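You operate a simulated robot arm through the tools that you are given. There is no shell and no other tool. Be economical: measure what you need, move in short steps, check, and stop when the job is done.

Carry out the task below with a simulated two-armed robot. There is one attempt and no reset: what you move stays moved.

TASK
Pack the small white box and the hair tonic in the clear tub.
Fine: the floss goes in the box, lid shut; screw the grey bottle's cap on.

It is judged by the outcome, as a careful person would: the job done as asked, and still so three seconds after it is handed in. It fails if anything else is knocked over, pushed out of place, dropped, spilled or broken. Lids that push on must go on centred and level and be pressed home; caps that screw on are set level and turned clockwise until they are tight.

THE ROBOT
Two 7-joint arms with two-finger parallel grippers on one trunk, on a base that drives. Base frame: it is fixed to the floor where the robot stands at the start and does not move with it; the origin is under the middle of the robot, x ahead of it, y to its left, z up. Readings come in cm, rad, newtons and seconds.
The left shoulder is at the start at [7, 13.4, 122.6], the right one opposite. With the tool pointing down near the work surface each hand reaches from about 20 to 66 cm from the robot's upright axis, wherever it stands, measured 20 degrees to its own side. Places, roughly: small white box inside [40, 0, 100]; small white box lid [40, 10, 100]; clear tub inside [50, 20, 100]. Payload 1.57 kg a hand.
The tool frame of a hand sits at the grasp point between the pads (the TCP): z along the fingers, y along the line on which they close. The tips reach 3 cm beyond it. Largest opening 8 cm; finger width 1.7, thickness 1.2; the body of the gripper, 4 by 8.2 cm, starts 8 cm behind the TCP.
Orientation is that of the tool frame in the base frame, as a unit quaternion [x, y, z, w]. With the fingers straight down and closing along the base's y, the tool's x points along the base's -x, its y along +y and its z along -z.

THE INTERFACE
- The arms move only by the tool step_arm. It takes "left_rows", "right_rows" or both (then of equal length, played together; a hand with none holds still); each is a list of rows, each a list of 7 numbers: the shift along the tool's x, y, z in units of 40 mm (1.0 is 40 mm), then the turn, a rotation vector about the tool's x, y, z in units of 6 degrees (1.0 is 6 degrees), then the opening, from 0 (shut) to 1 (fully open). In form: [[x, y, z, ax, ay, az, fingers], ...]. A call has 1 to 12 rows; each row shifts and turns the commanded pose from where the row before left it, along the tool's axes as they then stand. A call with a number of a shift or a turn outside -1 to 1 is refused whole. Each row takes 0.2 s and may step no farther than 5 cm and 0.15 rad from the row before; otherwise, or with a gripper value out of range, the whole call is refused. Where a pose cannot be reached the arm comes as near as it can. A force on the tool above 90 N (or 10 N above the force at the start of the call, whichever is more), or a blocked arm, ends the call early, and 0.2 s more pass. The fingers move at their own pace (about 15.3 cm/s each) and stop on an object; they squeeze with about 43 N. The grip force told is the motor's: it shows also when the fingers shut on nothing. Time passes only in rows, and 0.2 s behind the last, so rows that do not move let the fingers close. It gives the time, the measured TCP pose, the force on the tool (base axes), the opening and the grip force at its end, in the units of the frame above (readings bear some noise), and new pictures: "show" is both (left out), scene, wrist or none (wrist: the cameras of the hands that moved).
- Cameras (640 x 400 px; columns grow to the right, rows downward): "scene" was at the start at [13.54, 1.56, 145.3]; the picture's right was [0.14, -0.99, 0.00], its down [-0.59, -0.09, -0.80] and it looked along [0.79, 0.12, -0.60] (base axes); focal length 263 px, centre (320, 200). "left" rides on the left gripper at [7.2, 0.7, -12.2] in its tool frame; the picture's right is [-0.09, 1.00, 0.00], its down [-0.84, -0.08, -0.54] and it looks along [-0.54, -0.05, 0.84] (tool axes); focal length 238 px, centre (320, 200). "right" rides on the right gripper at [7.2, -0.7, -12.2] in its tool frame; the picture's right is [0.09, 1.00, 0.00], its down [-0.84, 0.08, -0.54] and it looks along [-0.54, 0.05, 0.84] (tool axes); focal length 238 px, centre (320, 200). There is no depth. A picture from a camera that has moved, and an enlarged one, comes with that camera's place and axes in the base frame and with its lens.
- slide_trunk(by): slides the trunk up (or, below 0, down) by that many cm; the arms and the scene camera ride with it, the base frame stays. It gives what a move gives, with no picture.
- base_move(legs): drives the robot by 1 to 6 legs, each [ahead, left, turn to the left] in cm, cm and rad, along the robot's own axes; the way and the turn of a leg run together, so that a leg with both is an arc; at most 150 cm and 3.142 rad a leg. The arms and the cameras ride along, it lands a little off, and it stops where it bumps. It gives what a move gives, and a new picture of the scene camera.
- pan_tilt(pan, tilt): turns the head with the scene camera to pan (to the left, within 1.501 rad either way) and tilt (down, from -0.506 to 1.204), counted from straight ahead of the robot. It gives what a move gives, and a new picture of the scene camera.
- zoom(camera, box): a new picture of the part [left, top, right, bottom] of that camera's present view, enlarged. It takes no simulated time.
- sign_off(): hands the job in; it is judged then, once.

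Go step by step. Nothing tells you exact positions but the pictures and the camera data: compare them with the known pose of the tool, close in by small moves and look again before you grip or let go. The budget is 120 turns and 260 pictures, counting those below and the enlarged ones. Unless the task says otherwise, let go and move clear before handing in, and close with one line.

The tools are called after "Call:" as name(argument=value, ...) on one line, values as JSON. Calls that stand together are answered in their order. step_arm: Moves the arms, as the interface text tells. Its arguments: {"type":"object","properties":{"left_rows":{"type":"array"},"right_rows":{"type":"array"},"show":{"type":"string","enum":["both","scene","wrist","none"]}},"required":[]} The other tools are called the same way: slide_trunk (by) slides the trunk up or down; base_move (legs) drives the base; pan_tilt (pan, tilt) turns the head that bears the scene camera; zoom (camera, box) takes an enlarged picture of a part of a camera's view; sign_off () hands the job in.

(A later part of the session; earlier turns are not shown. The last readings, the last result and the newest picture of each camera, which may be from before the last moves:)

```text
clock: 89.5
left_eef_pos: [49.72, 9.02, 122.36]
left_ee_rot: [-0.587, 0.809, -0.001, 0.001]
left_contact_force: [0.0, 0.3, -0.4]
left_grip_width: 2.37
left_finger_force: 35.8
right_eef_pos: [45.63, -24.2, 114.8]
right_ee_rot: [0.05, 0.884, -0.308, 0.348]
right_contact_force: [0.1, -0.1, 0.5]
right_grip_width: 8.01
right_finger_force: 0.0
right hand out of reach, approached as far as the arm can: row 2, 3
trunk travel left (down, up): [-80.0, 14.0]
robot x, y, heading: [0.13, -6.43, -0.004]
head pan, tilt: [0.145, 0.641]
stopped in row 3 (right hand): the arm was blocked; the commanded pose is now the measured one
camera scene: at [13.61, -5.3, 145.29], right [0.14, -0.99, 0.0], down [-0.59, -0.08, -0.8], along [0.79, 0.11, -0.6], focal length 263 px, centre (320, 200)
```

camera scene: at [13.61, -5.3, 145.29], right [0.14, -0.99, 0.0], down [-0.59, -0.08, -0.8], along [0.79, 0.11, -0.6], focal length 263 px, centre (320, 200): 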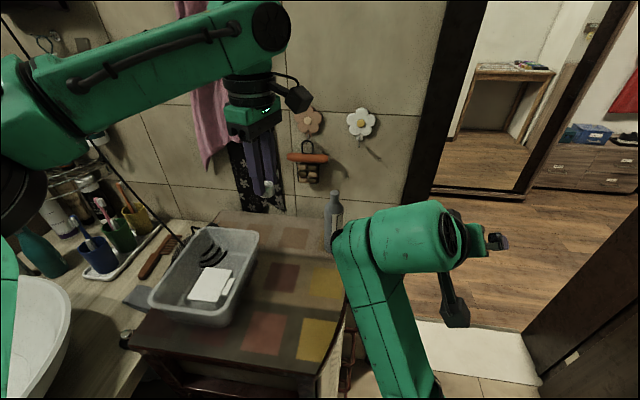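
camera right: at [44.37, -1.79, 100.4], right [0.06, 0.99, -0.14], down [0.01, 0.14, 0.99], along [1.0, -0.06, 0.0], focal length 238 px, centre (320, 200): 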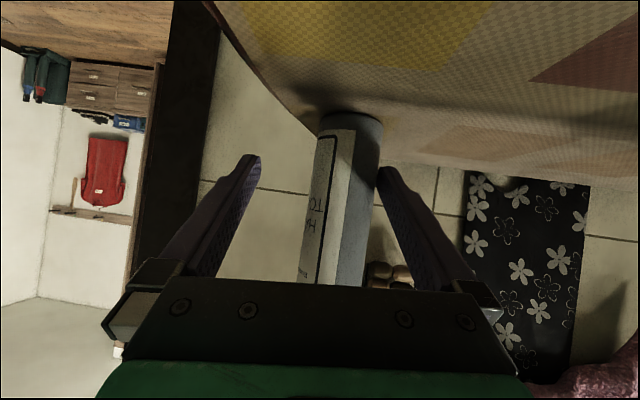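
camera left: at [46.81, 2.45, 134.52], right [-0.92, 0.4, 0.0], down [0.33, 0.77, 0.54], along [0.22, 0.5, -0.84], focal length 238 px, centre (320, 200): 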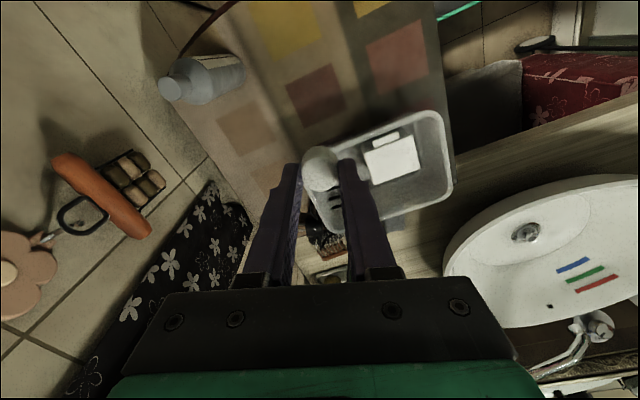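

The arm is over-folded; extend forward and upward to free it.

Call:
step_arm(right_rows=[[-0.69, -0.2, -0.14, 0, 0, 0, 1], [-0.69, -0.2, -0.14, 0, 0, 0, 1], [-0.69, -0.2, -0.14, 0, 0, 0, 1], [-0.69, -0.2, -0.14, 0, 0, 0, 1]], show="scene")

```text
clock: 90.5
left_eef_pos: [49.89, 8.95, 122.32]
left_ee_rot: [-0.587, 0.81, -0.002, 0.0]
left_contact_force: [0.0, 1.3, -0.9]
left_grip_width: 2.35
left_finger_force: 36.5
right_eef_pos: [51.72, -24.38, 124.78]
right_ee_rot: [0.05, 0.885, -0.309, 0.345]
right_contact_force: [0.1, 0.4, 0.1]
right_grip_width: 8.0
right_finger_force: 0.2
trunk travel left (down, up): [-80.0, 14.0]
robot x, y, heading: [0.13, -6.82, 0.001]
head pan, tilt: [0.145, 0.641]
camera scene: at [13.57, -5.18, 145.29], right [0.14, -0.99, 0.0], down [-0.59, -0.09, -0.8], along [0.79, 0.11, -0.6], focal length 263 px, centre (320, 200)
```

scene: 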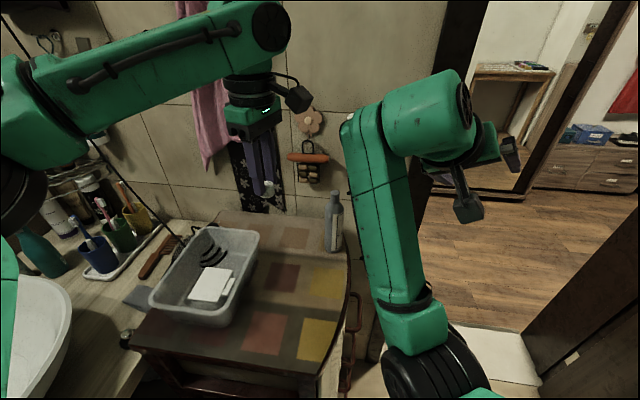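

Free now. Upright the hand, then yaw −90°.

Call:
step_arm(right_rows=[[0, 0, 0, -0.613, 0.685, -0.1, 1], [0, 0, 0, -0.613, 0.685, -0.1, 1], [0, 0, 0, -0.613, 0.685, -0.1, 1], [0, 0, 0, -0.613, 0.685, -0.1, 1], [0, 0, 0, -0.613, 0.685, -0.1, 1], [0, 0, 0, -0.613, 0.685, -0.1, 1], [0, 0, 0, -0.613, 0.685, -0.1, 1], [0, 0, 0, -0.613, 0.685, -0.1, 1], [0, 0, 0, -0.613, 0.685, -0.1, 1], [0, 0, 0, -0.613, 0.685, -0.1, 1]], show="none")

Call:
step_arm(right_rows=[[0, 0, 0, 0, 0, -1, 1], [0, 0, 0, 0, 0, -1, 1], [0, 0, 0, 0, 0, -1, 1], [0, 0, 0, 0, 0, -1, 1], [0, 0, 0, 0, 0, -1, 1], [0, 0, 0, 0, 0, -1, 1], [0, 0, 0, 0, 0, -1, 1], [0, 0, 0, 0, 0, -1, 1], [0, 0, 0, 0, 0, -1, 1], [0, 0, 0, 0, 0, -1, 1], [0, 0, 0, 0, 0, -1, 1], [0, 0, 0, 0, 0, -1, 1]], show="scene")

```text
clock: 92.7
left_eef_pos: [49.63, 9.09, 122.37]
left_ee_rot: [-0.587, 0.81, -0.001, 0.0]
left_contact_force: [-0.2, -1.0, -0.8]
left_grip_width: 2.36
left_finger_force: 36.1
right_eef_pos: [57.56, -27.27, 122.75]
right_ee_rot: [0.002, 0.999, -0.029, 0.037]
right_contact_force: [-0.2, -0.4, 0.0]
right_grip_width: 8.0
right_finger_force: 0.0
right hand out of reach, approached as far as the arm can: row 1, 2, 3, 4, 5, 6, 10
trunk travel left (down, up): [-80.0, 14.0]
robot x, y, heading: [-0.12, -7.0, 0.001]
head pan, tilt: [0.145, 0.641]
```

```text
clock: 95.3
left_eef_pos: [49.81, 9.04, 122.28]
left_ee_rot: [-0.587, 0.809, 0.0, 0.0]
left_contact_force: [-0.7, -0.4, -0.2]
left_grip_width: 2.37
left_finger_force: 35.7
right_eef_pos: [57.54, -27.19, 122.7]
right_ee_rot: [-0.586, 0.809, -0.046, 0.011]
right_contact_force: [-0.1, 0.4, -0.6]
right_grip_width: 7.95
right_finger_force: 0.1
trunk travel left (down, up): [-80.0, 14.0]
robot x, y, heading: [0.04, -6.86, -0.005]
head pan, tilt: [0.145, 0.641]
camera scene: at [13.53, -5.22, 145.3], right [0.14, -0.99, 0.0], down [-0.59, -0.09, -0.8], along [0.79, 0.11, -0.6], focal length 263 px, centre (320, 200)
```

scene: 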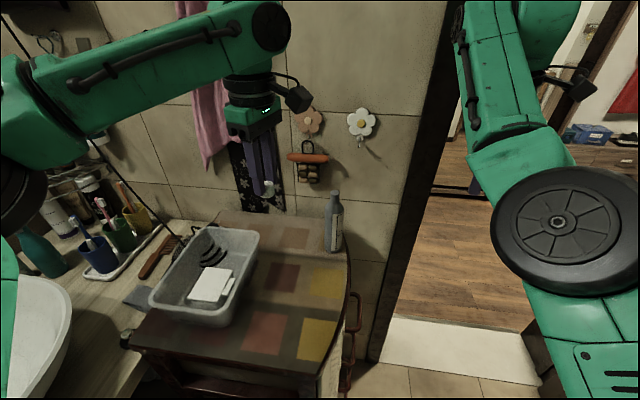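

Set the tilted orientation (fingers toward +y), then approach along the finger direction.

Call:
step_arm(right_rows=[[0, 0, 0, -0.208, -0.824, -0.289, 1], [0, 0, 0, -0.208, -0.824, -0.289, 1], [0, 0, 0, -0.208, -0.824, -0.289, 1], [0, 0, 0, -0.208, -0.824, -0.289, 1], [0, 0, 0, -0.208, -0.824, -0.289, 1], [0, 0, 0, -0.208, -0.824, -0.289, 1], [0, 0, 0, -0.208, -0.824, -0.289, 1], [0, 0, 0, -0.208, -0.824, -0.289, 1], [0, 0, 0, -0.208, -0.824, -0.289, 1], [0, 0, 0, 0, 0, 0, 1]], show="none")

Call:
step_arm(right_rows=[[-0.057, -0.07, 0.88, 0, 0, 0, 1], [-0.057, -0.07, 0.88, 0, 0, 0, 1], [-0.057, -0.07, 0.88, 0, 0, 0, 1], [-0.057, -0.07, 0.88, 0, 0, 0, 1], [-0.057, -0.07, 0.88, 0, 0, 0, 1], [0, 0, 0, 0, 0, 0, 1]])

```text
clock: 97.5
left_eef_pos: [49.81, 9.19, 122.34]
left_ee_rot: [-0.587, 0.81, -0.002, 0.0]
left_contact_force: [0.5, 0.8, 0.1]
left_grip_width: 2.4
left_finger_force: 35.7
right_eef_pos: [57.99, -27.78, 123.31]
right_ee_rot: [-0.653, 0.678, 0.226, 0.251]
right_contact_force: [0.0, -0.6, 0.1]
right_grip_width: 7.99
right_finger_force: 0.1
right hand out of reach, approached as far as the arm can: row 9
trunk travel left (down, up): [-80.0, 14.0]
robot x, y, heading: [0.23, -6.34, -0.006]
head pan, tilt: [0.145, 0.641]
```

```text
clock: 98.9
left_eef_pos: [49.7, 9.03, 122.36]
left_ee_rot: [-0.587, 0.81, -0.001, -0.001]
left_contact_force: [-0.1, 0.7, 0.0]
left_grip_width: 2.35
left_finger_force: 35.6
right_eef_pos: [59.42, -23.69, 122.54]
right_ee_rot: [0.684, -0.652, -0.192, -0.266]
right_contact_force: [-0.6, 0.8, -0.5]
right_grip_width: 8.0
right_finger_force: 0.1
right hand out of reach, approached as far as the arm can: row 2, 3, 4, 5
trunk travel left (down, up): [-80.0, 14.0]
robot x, y, heading: [-0.09, -6.51, 0.002]
head pan, tilt: [0.145, 0.641]
camera scene: at [13.52, -5.18, 145.3], right [0.14, -0.99, 0.0], down [-0.59, -0.09, -0.8], along [0.79, 0.11, -0.6], focal length 263 px, centre (320, 200)
camera right: at [59.6, -36.86, 127.83], right [-0.98, -0.08, -0.17], down [-0.19, 0.33, 0.93], along [-0.02, 0.94, -0.34], focal length 238 px, centre (320, 200)
```

scene: 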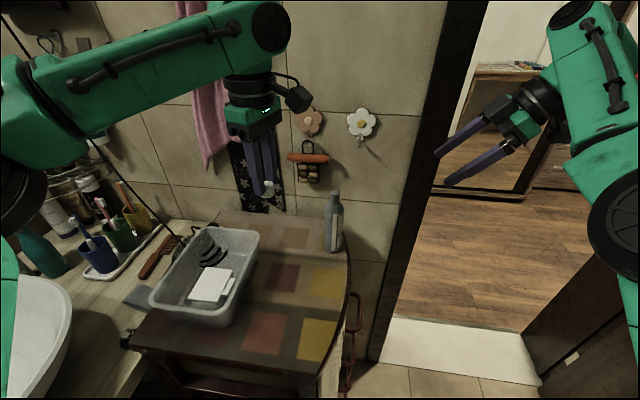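
right: 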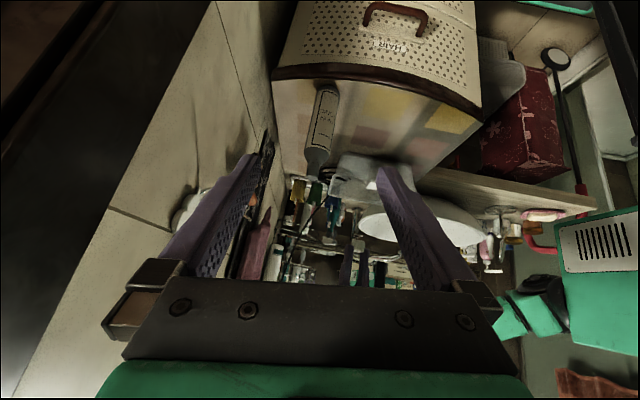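

Out of reach that way. New idea: a moderate forward pitch (≈45°) with the arm extended. First bring the right hand upright again.

Call:
step_arm(right_rows=[[0, 0, -0.4, 0.245, 0.339, 0.871, 1], [0, 0, -0.4, 0.245, 0.339, 0.871, 1], [0, 0, 0, 0.245, 0.339, 0.871, 1], [0, 0, 0, 0.245, 0.339, 0.871, 1], [0, 0, 0, 0.245, 0.339, 0.871, 1], [0, 0, 0, 0.245, 0.339, 0.871, 1], [0, 0, 0, 0.245, 0.339, 0.871, 1], [0, 0, 0, 0.245, 0.339, 0.871, 1], [0, 0, 0, 0.245, 0.339, 0.871, 1], [0, 0, 0, 0.245, 0.339, 0.871, 1], [0, 0, 0, 0.245, 0.339, 0.871, 1], [0, 0, 0, 0.245, 0.339, 0.871, 1]], show="none")

Call:
step_arm(right_rows=[[0, 0, 0, 0.245, 0.339, 0.871, 1], [0, 0, 0, 0.245, 0.339, 0.871, 1], [0, 0, 0, 0.245, 0.339, 0.871, 1], [0, 0, 0, 0.245, 0.339, 0.871, 1], [0, 0, 0, 0.245, 0.339, 0.871, 1], [0, 0, 0, 0, 0, 0, 1]], show="scene")

```text
clock: 101.5
left_eef_pos: [49.62, 9.25, 122.36]
left_ee_rot: [-0.587, 0.81, -0.001, 0.001]
left_contact_force: [0.0, 0.0, -0.1]
left_grip_width: 2.37
left_finger_force: 35.9
right_eef_pos: [59.2, -24.55, 121.67]
right_ee_rot: [-0.209, 0.973, 0.076, 0.069]
right_contact_force: [0.4, 0.3, 1.2]
right_grip_width: 8.01
right_finger_force: 0.0
right hand out of reach, approached as far as the arm can: row 1
trunk travel left (down, up): [-80.0, 14.0]
robot x, y, heading: [-0.32, -6.63, -0.001]
head pan, tilt: [0.145, 0.641]
```

```text
clock: 102.9
left_eef_pos: [49.88, 9.13, 122.33]
left_ee_rot: [-0.588, 0.809, -0.001, 0.0]
left_contact_force: [0.7, -0.2, 0.4]
left_grip_width: 2.37
left_finger_force: 35.9
right_eef_pos: [56.54, -24.64, 121.59]
right_ee_rot: [0.015, 1.0, 0.008, -0.022]
right_contact_force: [-0.4, 0.5, -0.7]
right_grip_width: 7.98
right_finger_force: 0.0
right hand out of reach, approached as far as the arm can: row 2, 3, 4, 5
trunk travel left (down, up): [-80.0, 14.0]
robot x, y, heading: [-0.02, -6.66, -0.002]
head pan, tilt: [0.145, 0.641]
camera scene: at [13.53, -5.14, 145.3], right [0.14, -0.99, 0.0], down [-0.59, -0.09, -0.8], along [0.79, 0.11, -0.6], focal length 263 px, centre (320, 200)
```

scene: 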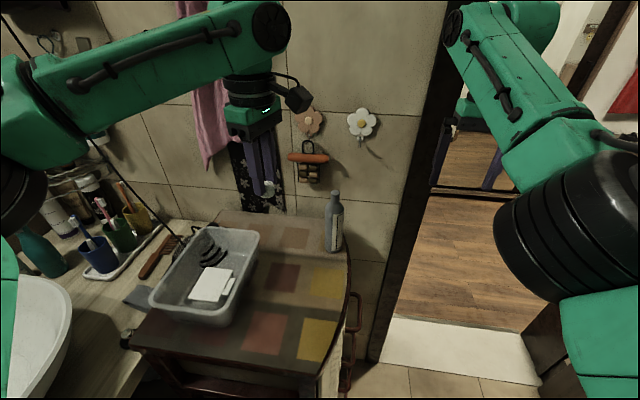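

Call:
step_arm(left_rows=[[-0.61, 0.55, 0, 0, 0, 0, 0], [-0.61, 0.55, 0, 0, 0, 0, 0], [-0.61, 0.55, 0, 0, 0, 0, 0], [0, 0, 0, 0, 0, 0, 0], [0, 0, 0, 0, 0, 0, 0], [0, 0, 0, 0, 0, 0, 0], [0, 0, 0, 0, 0, 0, 0]], right_rows=[[0.27, 0.82, 0.4, 0.15, -0.42, -0.29, 1], [0.27, 0.82, 0.4, 0, 0, 0, 1], [0.27, 0.82, 0.4, 0, 0, 0, 1], [0.27, 0.82, 0.4, 0, 0, 0, 1], [0.27, 0.82, 0.4, 0, 0, 0, 1], [0.27, 0.82, 0.4, 0, 0, 0, 1], [0, 0, 0, 0, 0, 0, 1]], show="none")

Call:
step_arm(right_rows=[[0, 0, 0, 0, -1, 0, 1], [0, 0, 0, 0, -1, 0, 1], [0, 0, 0, 0, -1, 0, 1], [0, 0, 0, 0, -1, 0, 1], [0, 0, 0, 0, -1, 0, 1], [0, 0, 0, 0, -1, 0, 1], [0, 0, 0, 0, 0, 0, 1]])

```text
clock: 104.5
left_eef_pos: [45.8, 18.06, 122.18]
left_ee_rot: [-0.588, 0.809, -0.002, 0.0]
left_contact_force: [0.0, -0.1, -1.3]
left_grip_width: 2.39
left_finger_force: 35.9
right_eef_pos: [57.08, -22.43, 122.2]
right_ee_rot: [-0.002, 1.0, 0.001, 0.0]
right_contact_force: [0.7, -0.2, 0.5]
right_grip_width: 8.0
right_finger_force: 0.0
right hand out of reach, approached as far as the arm can: row 1, 2, 3, 4, 5, 6
trunk travel left (down, up): [-80.0, 14.0]
robot x, y, heading: [0.11, -6.65, -0.004]
head pan, tilt: [0.145, 0.641]
```

```text
clock: 106.1
left_eef_pos: [45.87, 18.19, 122.16]
left_ee_rot: [-0.587, 0.81, -0.001, -0.001]
left_contact_force: [0.4, 0.4, -0.7]
left_grip_width: 2.36
left_finger_force: 35.8
right_eef_pos: [58.43, -22.62, 124.03]
right_ee_rot: [-0.001, 0.951, 0.001, 0.31]
right_contact_force: [-0.3, 0.8, -0.1]
right_grip_width: 8.0
right_finger_force: 0.0
right hand out of reach, approached as far as the arm can: row 1, 2
trunk travel left (down, up): [-80.0, 14.0]
robot x, y, heading: [0.13, -6.56, 0.0]
head pan, tilt: [0.145, 0.641]
camera scene: at [13.54, -5.17, 145.3], right [0.14, -0.99, 0.0], down [-0.59, -0.09, -0.8], along [0.79, 0.11, -0.6], focal length 263 px, centre (320, 200)
camera right: at [45.57, -23.45, 129.57], right [-0.08, 1.0, -0.05], down [0.36, 0.08, 0.93], along [0.93, 0.05, -0.36], focal length 238 px, centre (320, 200)
```

scene: 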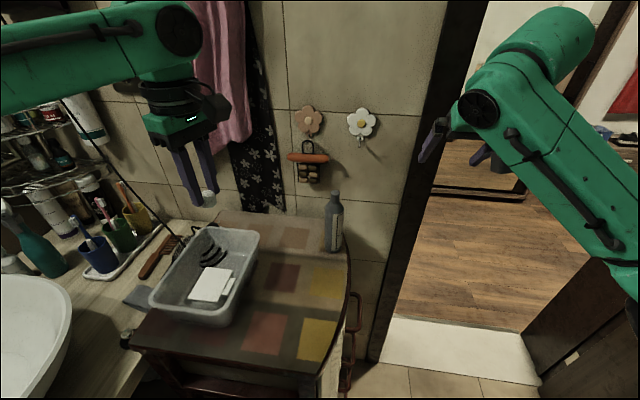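
right: 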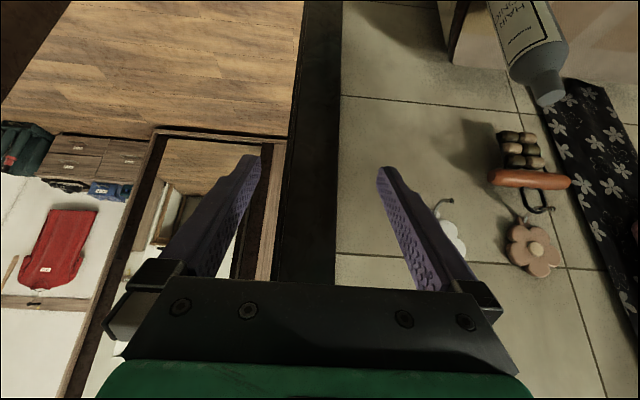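

Pitch 36° works here with a good elbow configuration. Move toward the front of the bottle.

Call:
step_arm(right_rows=[[0.53, 0.715, 0.39, 0, 0, 0, 1], [0.53, 0.715, 0.39, 0, 0, 0, 1], [0.53, 0.715, 0.39, 0, 0, 0, 1], [0.53, 0.715, 0.39, 0, 0, 0, 1], [0, 0, 0, 0, 0, 0, 1]], show="none")

Call:
step_arm(right_rows=[[0.53, 0.715, 0.39, 0, 0, 0, 1], [0.53, 0.715, 0.39, 0, 0, 0, 1], [0.53, 0.715, 0.39, 0, 0, 0, 1], [0.53, 0.715, 0.39, 0, 0, 0, 1], [0, 0, 0, 0, 0, 0, 1]])

```text
clock: 107.3
left_eef_pos: [45.83, 17.94, 122.22]
left_ee_rot: [-0.587, 0.809, 0.0, 0.001]
left_contact_force: [-0.6, -1.0, 0.7]
left_grip_width: 2.36
left_finger_force: 35.2
right_eef_pos: [55.15, -11.37, 113.95]
right_ee_rot: [-0.001, 0.951, 0.001, 0.309]
right_contact_force: [-0.8, -0.3, -0.4]
right_grip_width: 7.99
right_finger_force: 0.1
trunk travel left (down, up): [-80.0, 14.0]
robot x, y, heading: [0.1, -7.09, -0.005]
head pan, tilt: [0.145, 0.641]
```

```text
clock: 108.5
left_eef_pos: [45.87, 17.96, 122.14]
left_ee_rot: [-0.588, 0.809, -0.001, 0.001]
left_contact_force: [0.2, -0.7, -0.1]
left_grip_width: 2.36
left_finger_force: 36.0
right_eef_pos: [52.04, 0.16, 104.01]
right_ee_rot: [0.0, 0.951, 0.001, 0.308]
right_contact_force: [-0.4, 0.2, 0.1]
right_grip_width: 8.02
right_finger_force: 0.0
trunk travel left (down, up): [-80.0, 14.0]
robot x, y, heading: [-0.19, -6.69, -0.0]
head pan, tilt: [0.145, 0.641]
camera scene: at [13.54, -5.29, 145.3], right [0.14, -0.99, 0.0], down [-0.59, -0.08, -0.8], along [0.79, 0.11, -0.6], focal length 263 px, centre (320, 200)
camera right: at [39.16, -0.6, 109.63], right [-0.08, 1.0, -0.05], down [0.36, 0.08, 0.93], along [0.93, 0.05, -0.36], focal length 238 px, centre (320, 200)
```

scene: 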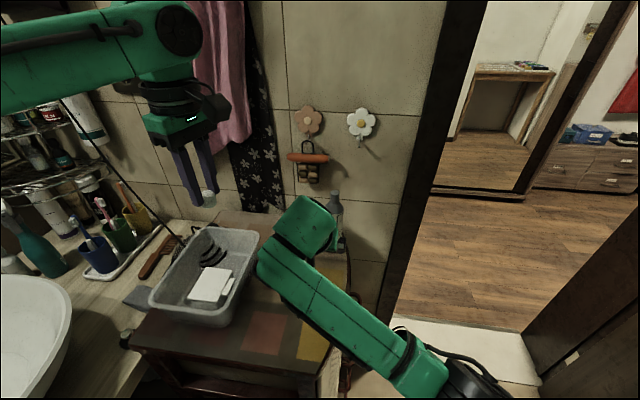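
right: 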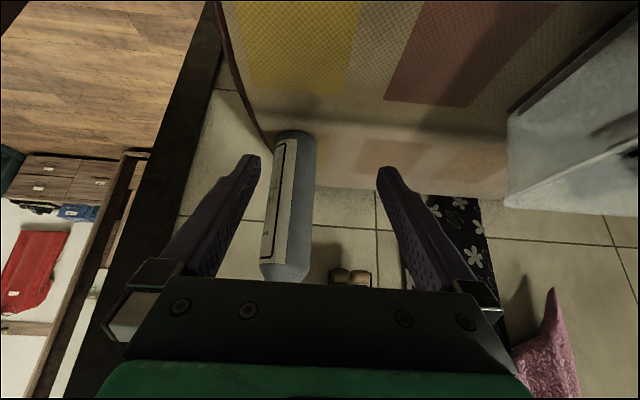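

Reached cleanly. The bottle now appears near y≈−2 (it was nudged slightly while upright earlier). Zoom to measure.

Call:
zoom(camera="right", box=[230, 110, 390, 290])

Call:
zoom(camera="scene", box=[290, 170, 380, 260])

```text
2.22 times, centred on (310, 200) of right
camera zoom: at [39.16, -0.6, 109.63], right [-0.08, 1.0, -0.05], down [0.36, 0.08, 0.93], along [0.93, 0.05, -0.36], focal length 530 px, centre (342, 200)
```

zoom: 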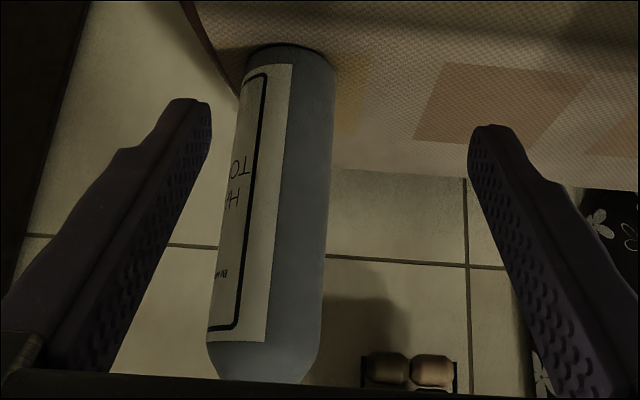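

```text
4.44 times, centred on (335, 215) of scene
camera zoom: at [13.54, -5.29, 145.3], right [0.14, -0.99, 0.0], down [-0.59, -0.08, -0.8], along [0.79, 0.11, -0.6], focal length 1169 px, centre (253, 133)
```

zoom: 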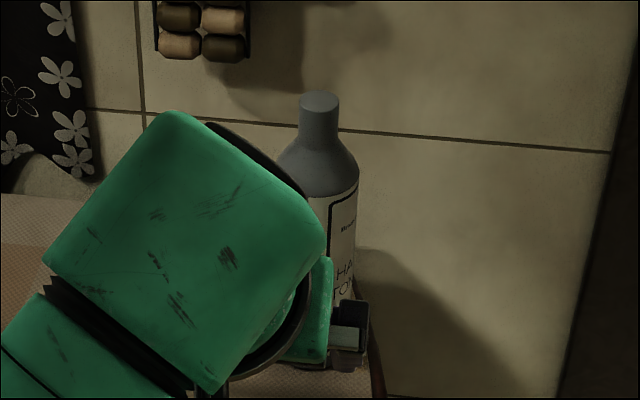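

Bottle axis at ≈(59.8, −2.15), still on the table. Shift the hand to y=−2.2 and advance around the body.

Call:
step_arm(right_rows=[[0, -0.59, 0, 0, 0, 0, 1], [-0.2425, 0, 0.485, 0, 0, 0, 1], [-0.2425, 0, 0.485, 0, 0, 0, 1], [0, 0, 0, 0, 0, 0, 1]], show="wrist")

```text
clock: 109.5
left_eef_pos: [45.81, 17.94, 122.25]
left_ee_rot: [-0.587, 0.81, -0.001, 0.001]
left_contact_force: [0.8, -1.6, -0.7]
left_grip_width: 2.38
left_finger_force: 35.6
right_eef_pos: [56.07, -2.25, 102.16]
right_ee_rot: [-0.001, 0.951, 0.002, 0.309]
right_contact_force: [-0.4, 0.7, -0.1]
right_grip_width: 7.99
right_finger_force: 0.1
trunk travel left (down, up): [-80.0, 14.0]
robot x, y, heading: [-0.22, -6.69, -0.004]
head pan, tilt: [0.145, 0.641]
camera right: at [43.09, -3.04, 107.69], right [-0.08, 1.0, -0.05], down [0.36, 0.08, 0.93], along [0.93, 0.05, -0.36], focal length 238 px, centre (320, 200)
```

right: 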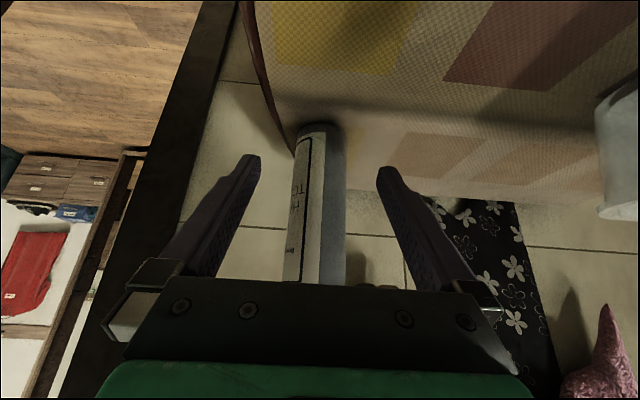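

Centred. Advance the rest and close on the bottle.

Call:
step_arm(right_rows=[[-0.2425, 0, 0.485, 0, 0, 0, 1], [-0.2425, 0, 0.485, 0, 0, 0, 1], [0, 0, 0, 0, 0, 0, 0.8], [0, 0, 0, 0, 0, 0, 0.7], [0, 0, 0, 0, 0, 0, 0.6], [0, 0, 0, 0, 0, 0, 0.3], [0, 0, 0, 0, 0, 0, 0.3]], show="wrist")

Call:
zoom(camera="scene", box=[280, 170, 380, 270])

```text
clock: 111.1
left_eef_pos: [45.76, 18.08, 122.08]
left_ee_rot: [-0.588, 0.809, -0.001, 0.001]
left_contact_force: [0.1, -0.3, 0.4]
left_grip_width: 2.38
left_finger_force: 35.5
right_eef_pos: [59.8, -1.99, 100.16]
right_ee_rot: [-0.002, 0.951, 0.002, 0.309]
right_contact_force: [-0.4, -1.3, 2.6]
right_grip_width: 4.24
right_finger_force: 43.0
trunk travel left (down, up): [-80.0, 14.0]
robot x, y, heading: [-0.15, -6.66, -0.004]
head pan, tilt: [0.145, 0.641]
camera right: at [46.85, -2.89, 105.65], right [-0.08, 1.0, -0.05], down [0.36, 0.08, 0.93], along [0.93, 0.05, -0.36], focal length 238 px, centre (320, 200)
```

right: 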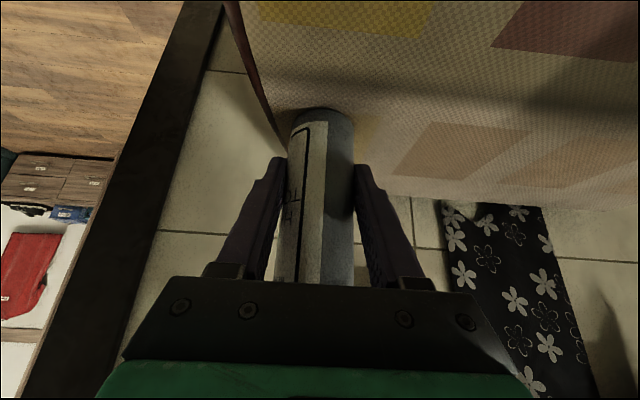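

```text
4.00 times, centred on (330, 220) of scene
camera zoom: at [13.5, -5.23, 145.3], right [0.14, -0.99, 0.0], down [-0.59, -0.08, -0.8], along [0.79, 0.11, -0.6], focal length 1052 px, centre (280, 120)
```

zoom: 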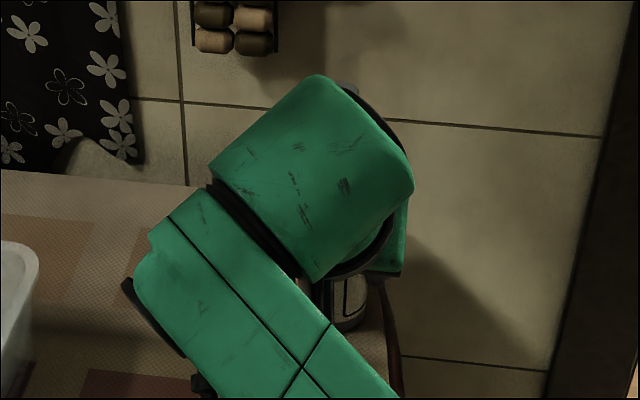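

Bottle gripped (4.24 cm). I'll lift it slightly and bring it nearer, to ≈(51, 5.5), where the left hand can work on it.

Call:
step_arm(right_rows=[[-0.11, 0, -0.15, 0, 0, 0, 0.3], [-0.11, 0, -0.15, 0, 0, 0, 0.3], [0.1, 0.1, -0.07, 0, 0, 0, 0.3], [0.2275, 0.24, -0.165, 0, 0, 0, 0.3], [0.2275, 0.24, -0.165, 0, 0, 0, 0.3], [0.2275, 0.24, -0.165, 0, 0, 0, 0.3], [0.2275, 0.24, -0.165, 0, 0, 0, 0.3], [0.2275, 0.24, -0.165, 0, 0, 0, 0.3], [0.2275, 0.24, -0.165, 0, 0, 0, 0.3], [0.2275, 0.24, -0.165, 0, 0, 0, 0.3], [0.1, 0.1, -0.07, 0, 0, 0, 0.3], [0, 0, 0, 0, 0, 0, 0.3]])

```text
clock: 113.7
left_eef_pos: [45.61, 18.13, 122.27]
left_ee_rot: [-0.588, 0.809, -0.002, 0.0]
left_contact_force: [0.4, 0.0, -0.5]
left_grip_width: 2.37
left_finger_force: 36.0
right_eef_pos: [54.39, -0.05, 101.38]
right_ee_rot: [0.024, 0.94, -0.05, 0.335]
right_contact_force: [8.0, 0.2, 23.2]
right_grip_width: 4.31
right_finger_force: 42.9
trunk travel left (down, up): [-80.0, 14.0]
robot x, y, heading: [-0.07, -6.64, -0.003]
head pan, tilt: [0.145, 0.641]
camera scene: at [13.36, -5.29, 145.36], right [0.14, -0.99, 0.0], down [-0.59, -0.08, -0.8], along [0.79, 0.11, -0.6], focal length 263 px, centre (320, 200)
camera right: at [40.94, 0.62, 106.27], right [0.01, 0.99, -0.14], down [0.31, 0.13, 0.94], along [0.95, -0.05, -0.31], focal length 238 px, centre (320, 200)
```

scene: 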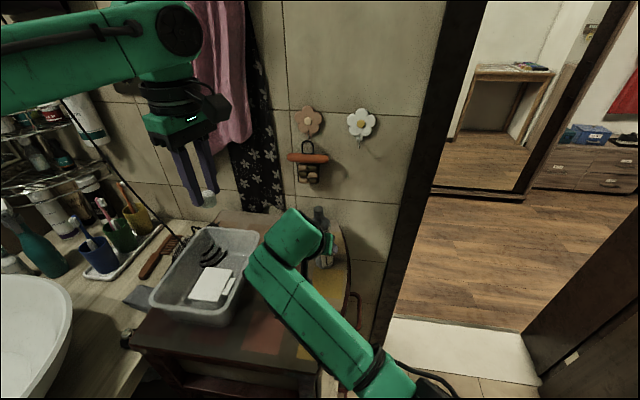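
right: 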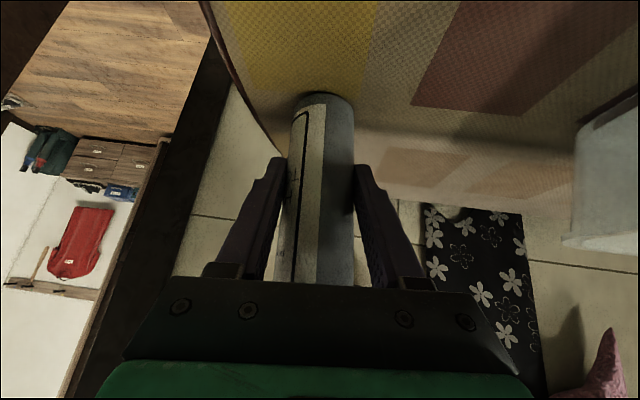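

The right arm is straining (joint limit toward +y). Back the command off in y and raise slightly.

Call:
step_arm(right_rows=[[-0.05, -0.3, -0.08, 0, 0, 0, 0.3], [0, -0.3, 0, 0, 0, 0, 0.3], [0, -0.3, 0, 0, 0, 0, 0.3], [0, -0.3, 0, 0, 0, 0, 0.3], [0, 0, 0, 0, 0, 0, 0.3]])

```text
clock: 114.9
left_eef_pos: [45.81, 18.13, 122.22]
left_ee_rot: [-0.587, 0.81, -0.002, -0.001]
left_contact_force: [0.0, 0.4, -0.6]
left_grip_width: 2.34
left_finger_force: 36.6
right_eef_pos: [53.87, -2.54, 104.55]
right_ee_rot: [0.015, 0.936, -0.032, 0.351]
right_contact_force: [1.0, -0.1, -1.2]
right_grip_width: 4.25
right_finger_force: 42.6
trunk travel left (down, up): [-80.0, 14.0]
robot x, y, heading: [0.0, -6.48, -0.002]
head pan, tilt: [0.145, 0.641]
camera scene: at [13.55, -5.22, 145.3], right [0.14, -0.99, 0.0], down [-0.59, -0.08, -0.8], along [0.79, 0.11, -0.6], focal length 263 px, centre (320, 200)
camera right: at [40.43, -2.5, 108.91], right [-0.02, 0.99, -0.11], down [0.28, 0.11, 0.95], along [0.96, -0.01, -0.28], focal length 238 px, centre (320, 200)
```

scene: 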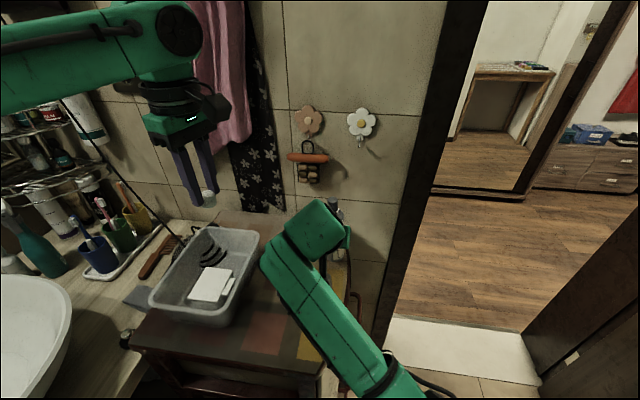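
right: 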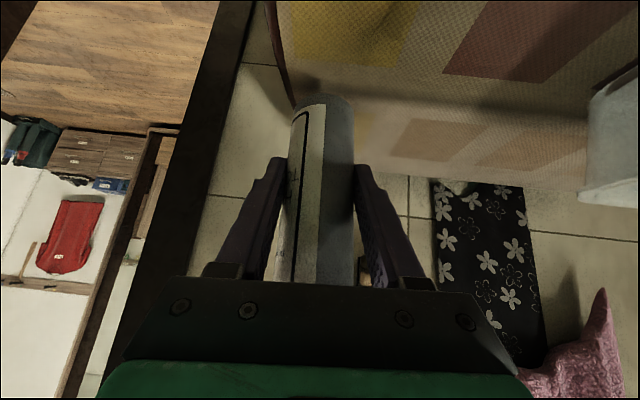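

Restore the bottle's upright orientation, and test the left hand's reach above it.

Call:
step_arm(right_rows=[[0, 0, 0, -0.335, 0.43, -0.04, 0.3], [0, 0, 0, -0.335, 0.43, -0.04, 0.3], [0, 0, 0, 0, 0, 0, 0.3], [0, 0, 0, 0, 0, 0, 0.3], [0, 0, 0, 0, 0, 0, 0.3], [0, 0, 0, 0, 0, 0, 0.3]], left_rows=[[0.54, -0.606, -0.2, 0, 0, 0, 0], [0.54, -0.606, -0.2, 0, 0, 0, 0], [0.54, -0.606, -0.2, 0, 0, 0, 0], [0.54, -0.606, -0.2, 0, 0, 0, 0], [0.54, -0.606, -0.2, 0, 0, 0, 0], [0, 0, 0, 0, 0, 0, 0]])

```text
clock: 116.3
left_eef_pos: [48.61, 8.78, 124.79]
left_ee_rot: [-0.588, 0.809, -0.002, 0.001]
left_contact_force: [0.5, -0.5, 0.5]
left_grip_width: 2.37
left_finger_force: 35.6
left hand out of reach, approached as far as the arm can: row 3, 4, 5
right_eef_pos: [53.0, -4.98, 100.91]
right_ee_rot: [0.005, 0.959, -0.026, 0.283]
right_contact_force: [5.1, -1.9, 30.6]
right_grip_width: 4.32
right_finger_force: 43.0
trunk travel left (down, up): [-80.0, 14.0]
robot x, y, heading: [-0.17, -6.84, 0.002]
head pan, tilt: [0.145, 0.641]
camera scene: at [13.06, -5.31, 145.36], right [0.14, -0.99, 0.0], down [-0.59, -0.08, -0.8], along [0.8, 0.11, -0.59], focal length 263 px, centre (320, 200)
camera right: at [40.36, -5.07, 107.23], right [-0.05, 0.99, -0.1], down [0.41, 0.11, 0.91], along [0.91, 0.01, -0.41], focal length 238 px, centre (320, 200)
camera left: at [45.59, 2.09, 136.77], right [-0.92, 0.4, -0.01], down [0.33, 0.77, 0.54], along [0.22, 0.5, -0.84], focal length 238 px, centre (320, 200)
```

scene: 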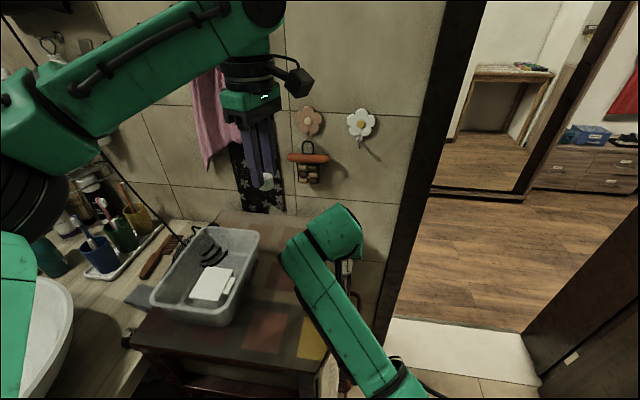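
right: 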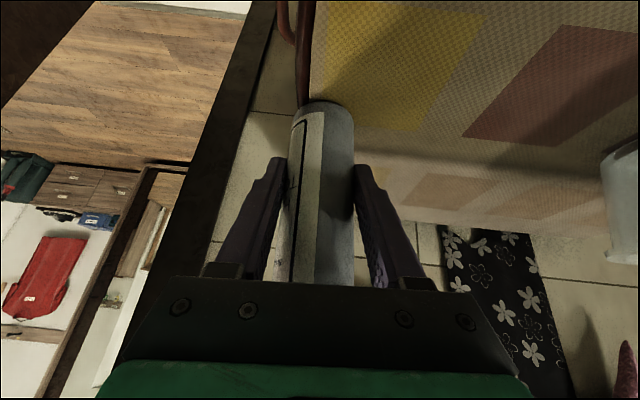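
left: 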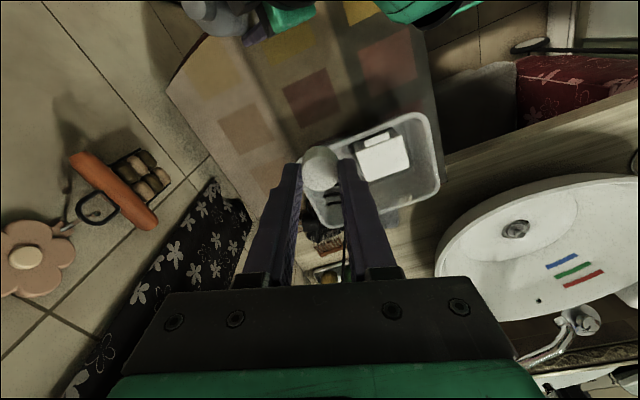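

Both arms are near limits here. I'll first get the bottle safely up and inward with the right hand.

Call:
step_arm(right_rows=[[-0.14, 0, -0.21, 0, 0, 0, 0.3], [-0.14, 0, -0.21, 0, 0, 0, 0.3], [0, 0.2, 0, 0, 0, 0, 0.3], [0, 0.2, 0, 0, 0, 0, 0.3], [0, 0, 0, 0, 0, 0, 0.3]])

```text
clock: 116.7
left_eef_pos: [48.83, 9.08, 124.43]
left_ee_rot: [-0.588, 0.809, -0.001, 0.0]
left_contact_force: [0.3, -0.4, 0.4]
left_grip_width: 2.35
left_finger_force: 35.8
right_eef_pos: [53.17, -5.2, 100.7]
right_ee_rot: [0.003, 0.959, -0.034, 0.28]
right_contact_force: [-0.8, 2.8, 8.9]
right_grip_width: 4.27
right_finger_force: 43.3
trunk travel left (down, up): [-80.0, 14.0]
robot x, y, heading: [0.19, -6.93, -0.003]
head pan, tilt: [0.145, 0.641]
stopped in row 2 (right hand): the arm was blocked; the commanded pose is now the measured one
camera scene: at [13.38, -5.11, 145.27], right [0.14, -0.99, 0.0], down [-0.59, -0.09, -0.8], along [0.79, 0.11, -0.6], focal length 263 px, centre (320, 200)
camera right: at [40.57, -5.29, 107.16], right [-0.05, 0.99, -0.11], down [0.42, 0.13, 0.9], along [0.91, 0.0, -0.42], focal length 238 px, centre (320, 200)
```

scene: 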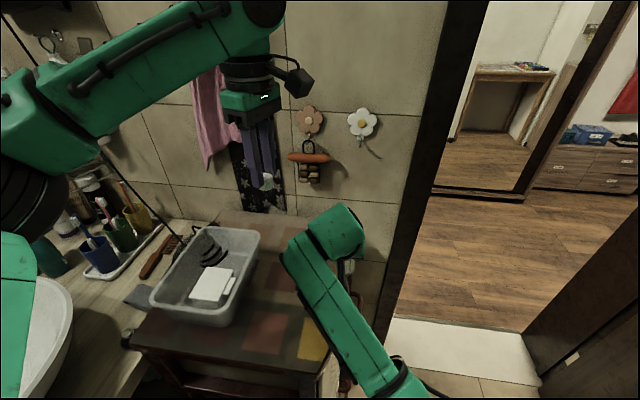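
right: 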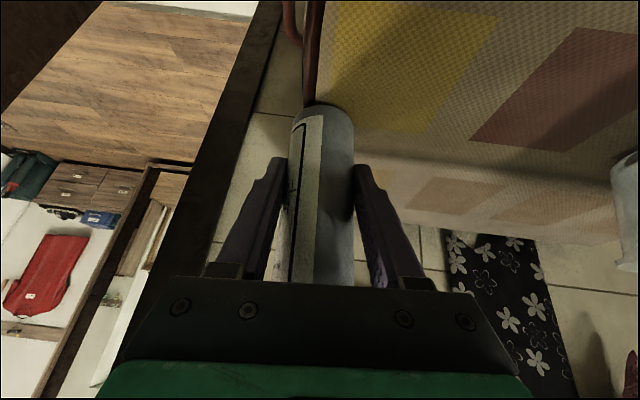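

The forearm seems to be fouling the table's edge. I'll raise the trunk so the bottle lifts straight up, then use the base to carry it inward.

Call:
slide_trunk(by=8)

Call:
base_move(legs=[[0, 0.5, 0]])

Call:
zoom(camera="right", box=[0, 0, 640, 400])

```text
clock: 117.9
left_eef_pos: [49.05, 8.86, 132.42]
left_ee_rot: [-0.588, 0.809, -0.001, -0.001]
left_contact_force: [0.7, 0.5, 0.2]
left_grip_width: 2.36
left_finger_force: 36.4
right_eef_pos: [53.23, -5.42, 108.52]
right_ee_rot: [0.002, 0.961, -0.035, 0.275]
right_contact_force: [-0.2, -0.4, -2.3]
right_grip_width: 4.26
right_finger_force: 43.1
trunk travel left (down, up): [-88.0, 6.0]
robot x, y, heading: [0.19, -6.78, -0.002]
head pan, tilt: [0.145, 0.641]
```

```text
clock: 118.6
left_eef_pos: [49.06, 9.33, 132.41]
left_ee_rot: [-0.588, 0.809, -0.001, -0.001]
left_contact_force: [-0.6, 0.6, 0.7]
left_grip_width: 2.34
left_finger_force: 36.1
right_eef_pos: [53.29, -4.92, 108.47]
right_ee_rot: [0.003, 0.961, -0.035, 0.276]
right_contact_force: [0.1, -0.8, -1.2]
right_grip_width: 4.26
right_finger_force: 42.4
trunk travel left (down, up): [-88.0, 6.0]
robot x, y, heading: [-0.25, -6.31, -0.001]
head pan, tilt: [0.145, 0.641]
camera scene: at [13.58, -4.85, 153.3], right [0.14, -0.99, 0.0], down [-0.59, -0.08, -0.8], along [0.79, 0.12, -0.6], focal length 263 px, centre (320, 200)
```

scene: 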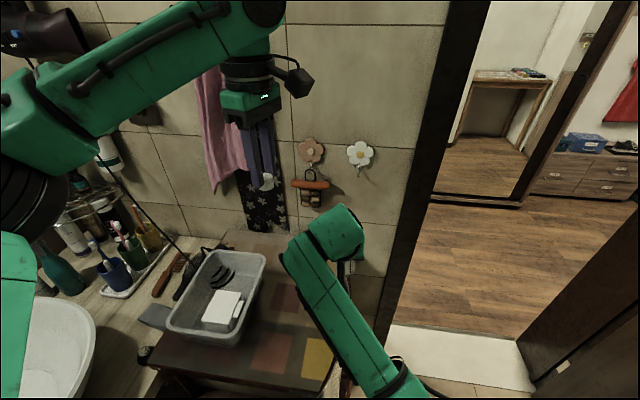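

```text
1.00 times, centred on (320, 200) of right
camera zoom: at [40.68, -5.0, 114.99], right [-0.05, 0.99, -0.11], down [0.42, 0.13, 0.9], along [0.9, 0.0, -0.43], focal length 238 px, centre (320, 200)
```

zoom: 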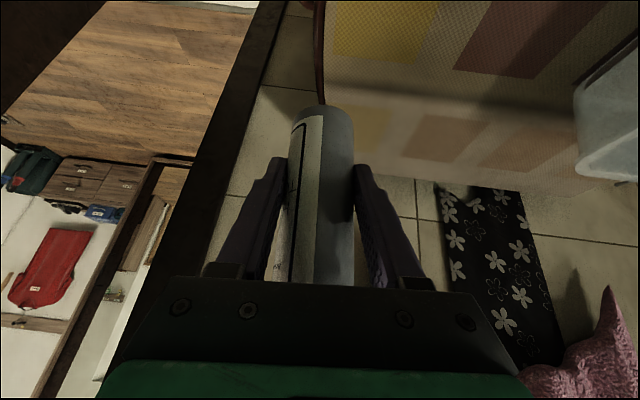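

Bottle lifted free. Drive back and left so it hangs over ≈(41, 4.5).

Call:
base_move(legs=[[-12, 9.5, 0]])

Call:
zoom(camera="right", box=[0, 0, 640, 400])

```text
clock: 120.0
left_eef_pos: [37.35, 18.9, 132.33]
left_ee_rot: [-0.588, 0.809, 0.0, 0.0]
left_contact_force: [0.8, -0.2, 0.1]
left_grip_width: 2.37
left_finger_force: 35.6
right_eef_pos: [41.5, 4.53, 108.44]
right_ee_rot: [0.002, 0.961, -0.034, 0.274]
right_contact_force: [0.4, 0.3, -0.9]
right_grip_width: 4.27
right_finger_force: 42.7
trunk travel left (down, up): [-88.0, 6.0]
robot x, y, heading: [-11.68, 3.34, 0.001]
head pan, tilt: [0.145, 0.641]
camera scene: at [1.99, 4.65, 153.27], right [0.14, -0.99, 0.0], down [-0.59, -0.08, -0.8], along [0.79, 0.12, -0.6], focal length 263 px, centre (320, 200)
```

scene: 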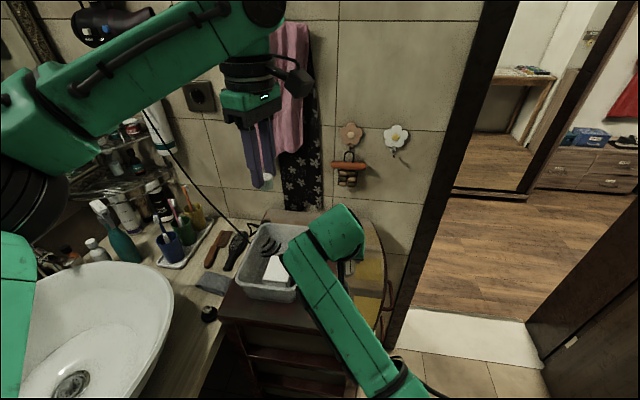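

```text
1.00 times, centred on (320, 200) of right
camera zoom: at [29.02, 4.52, 114.89], right [-0.05, 0.99, -0.11], down [0.43, 0.13, 0.9], along [0.9, 0.0, -0.43], focal length 238 px, centre (320, 200)
```

zoom: 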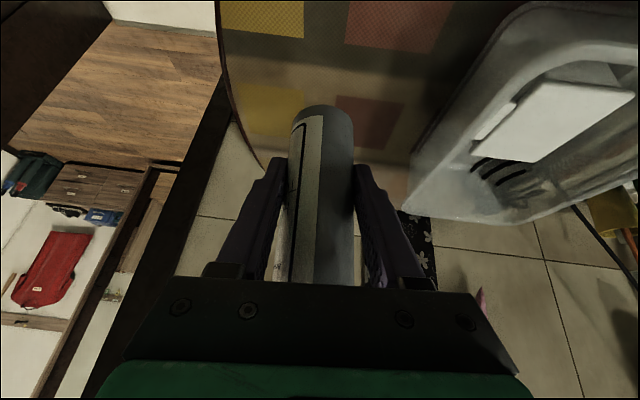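

Try correcting the bottle's few degrees of lean while it's in the air.

Call:
step_arm(right_rows=[[0, 0, 0, -0.31, -0.28, 0.07, 0.3], [0, 0, 0, -0.31, -0.28, 0.07, 0.3], [0, 0, 0, 0, 0, 0, 0.3]], show="wrist")

```text
clock: 120.8
left_eef_pos: [37.08, 19.06, 132.57]
left_ee_rot: [-0.589, 0.808, -0.002, 0.0]
left_contact_force: [-0.1, 0.8, -0.9]
left_grip_width: 2.35
left_finger_force: 36.2
right_eef_pos: [41.48, 4.52, 108.78]
right_ee_rot: [0.0, 0.951, -0.006, 0.309]
right_contact_force: [0.6, 0.7, -2.5]
right_grip_width: 4.25
right_finger_force: 42.4
trunk travel left (down, up): [-88.0, 6.0]
robot x, y, heading: [-11.98, 3.52, 0.003]
head pan, tilt: [0.145, 0.641]
camera right: at [28.53, 3.87, 114.39], right [-0.07, 1.0, -0.06], down [0.36, 0.09, 0.93], along [0.93, 0.04, -0.36], focal length 238 px, centre (320, 200)
```

right: 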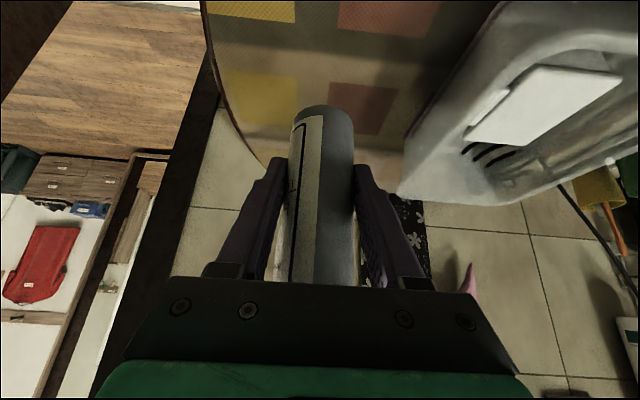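

Bottle upright again. Raising the trunk further should give the left hand better reach at bottle-top height and keep the right forearm clear; then lower the bottle with the right arm.

Call:
slide_trunk(by=5.8)

Call:
step_arm(right_rows=[[0.1, 0.1, 0.15, 0, 0, 0, 0.3], [0.18, 0.18, 0.15, 0, 0, 0, 0.3], [0.18, 0.18, 0.15, 0, 0, 0, 0.3], [0.18, 0.18, 0.15, 0, 0, 0, 0.3], [0.15, 0.18, 0.2, 0, 0, 0, 0.3], [0.15, 0, 0.2, 0, 0, 0, 0.3], [0.15, 0, 0.2, 0, 0, 0, 0.3], [0, 0, 0, 0, 0, 0, 0.3]])

```text
clock: 121.8
left_eef_pos: [37.12, 19.1, 138.27]
left_ee_rot: [-0.589, 0.808, -0.001, 0.0]
left_contact_force: [0.9, 0.4, 0.0]
left_grip_width: 2.32
left_finger_force: 35.1
right_eef_pos: [41.5, 4.44, 114.3]
right_ee_rot: [0.0, 0.952, -0.006, 0.306]
right_contact_force: [-1.0, 0.2, -1.7]
right_grip_width: 4.26
right_finger_force: 42.8
trunk travel left (down, up): [-93.8, 0.2]
robot x, y, heading: [-12.0, 3.42, 0.008]
head pan, tilt: [0.145, 0.641]
```

```text
clock: 123.6
left_eef_pos: [37.16, 18.98, 138.32]
left_ee_rot: [-0.589, 0.808, -0.001, 0.0]
left_contact_force: [0.2, 0.2, -0.4]
left_grip_width: 2.36
left_finger_force: 35.6
right_eef_pos: [44.21, 4.46, 111.16]
right_ee_rot: [0.011, 0.936, -0.038, 0.351]
right_contact_force: [0.2, 0.1, -2.0]
right_grip_width: 4.28
right_finger_force: 42.7
trunk travel left (down, up): [-93.8, 0.2]
robot x, y, heading: [-11.54, 3.17, 0.002]
head pan, tilt: [0.145, 0.641]
camera scene: at [1.68, 4.91, 159.1], right [0.14, -0.99, 0.0], down [-0.59, -0.09, -0.8], along [0.79, 0.12, -0.6], focal length 263 px, centre (320, 200)
camera right: at [30.74, 4.63, 115.67], right [-0.03, 0.99, -0.12], down [0.28, 0.13, 0.95], along [0.96, -0.01, -0.28], focal length 238 px, centre (320, 200)
```

scene: 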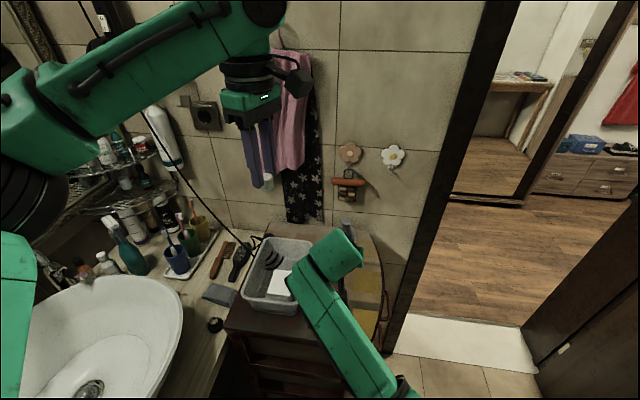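
right: 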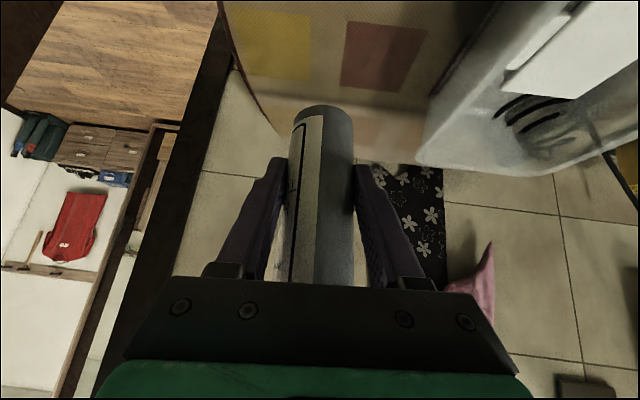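

The pitched pose is limited here. I'll set the bottle down and regrip it later from its right side (that pose worked near the robot). First re-level it and move back so it lands at ≈(41, 3).

Call:
step_arm(right_rows=[[-0.19, -0.25, 0.165, -0.38, 0.43, 0, 0.3], [-0.19, -0.25, 0.165, -0.38, 0.43, 0, 0.3], [0, 0, 0, 0, 0, 0, 0.3]], show="none")

Call:
base_move(legs=[[-5, 1, 0]])

```text
clock: 124.4
left_eef_pos: [37.07, 19.08, 138.28]
left_ee_rot: [-0.588, 0.809, -0.002, 0.0]
left_contact_force: [-0.5, 0.2, 0.4]
left_grip_width: 2.39
left_finger_force: 36.3
right_eef_pos: [43.4, 1.47, 106.12]
right_ee_rot: [-0.006, 0.965, -0.012, 0.263]
right_contact_force: [0.5, -0.2, -2.0]
right_grip_width: 4.26
right_finger_force: 43.1
trunk travel left (down, up): [-93.8, 0.2]
robot x, y, heading: [-11.43, 3.37, 0.002]
head pan, tilt: [0.145, 0.641]
```

```text
clock: 125.3
left_eef_pos: [33.15, 19.73, 137.81]
left_ee_rot: [-0.588, 0.809, 0.003, -0.003]
left_contact_force: [0.9, 0.2, -1.2]
left_grip_width: 2.36
left_finger_force: 35.6
right_eef_pos: [39.29, 2.06, 105.41]
right_ee_rot: [-0.002, 0.966, -0.012, 0.258]
right_contact_force: [1.2, 0.1, -2.2]
right_grip_width: 4.27
right_finger_force: 43.2
trunk travel left (down, up): [-93.8, 0.2]
robot x, y, heading: [-16.87, 3.97, -0.002]
head pan, tilt: [0.145, 0.641]
camera scene: at [-1.97, 5.64, 158.96], right [0.14, -0.99, 0.0], down [-0.6, -0.08, -0.8], along [0.79, 0.11, -0.6], focal length 263 px, centre (320, 200)
```

scene: 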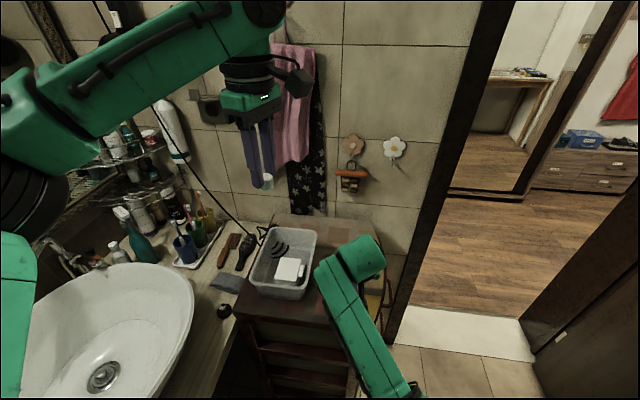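

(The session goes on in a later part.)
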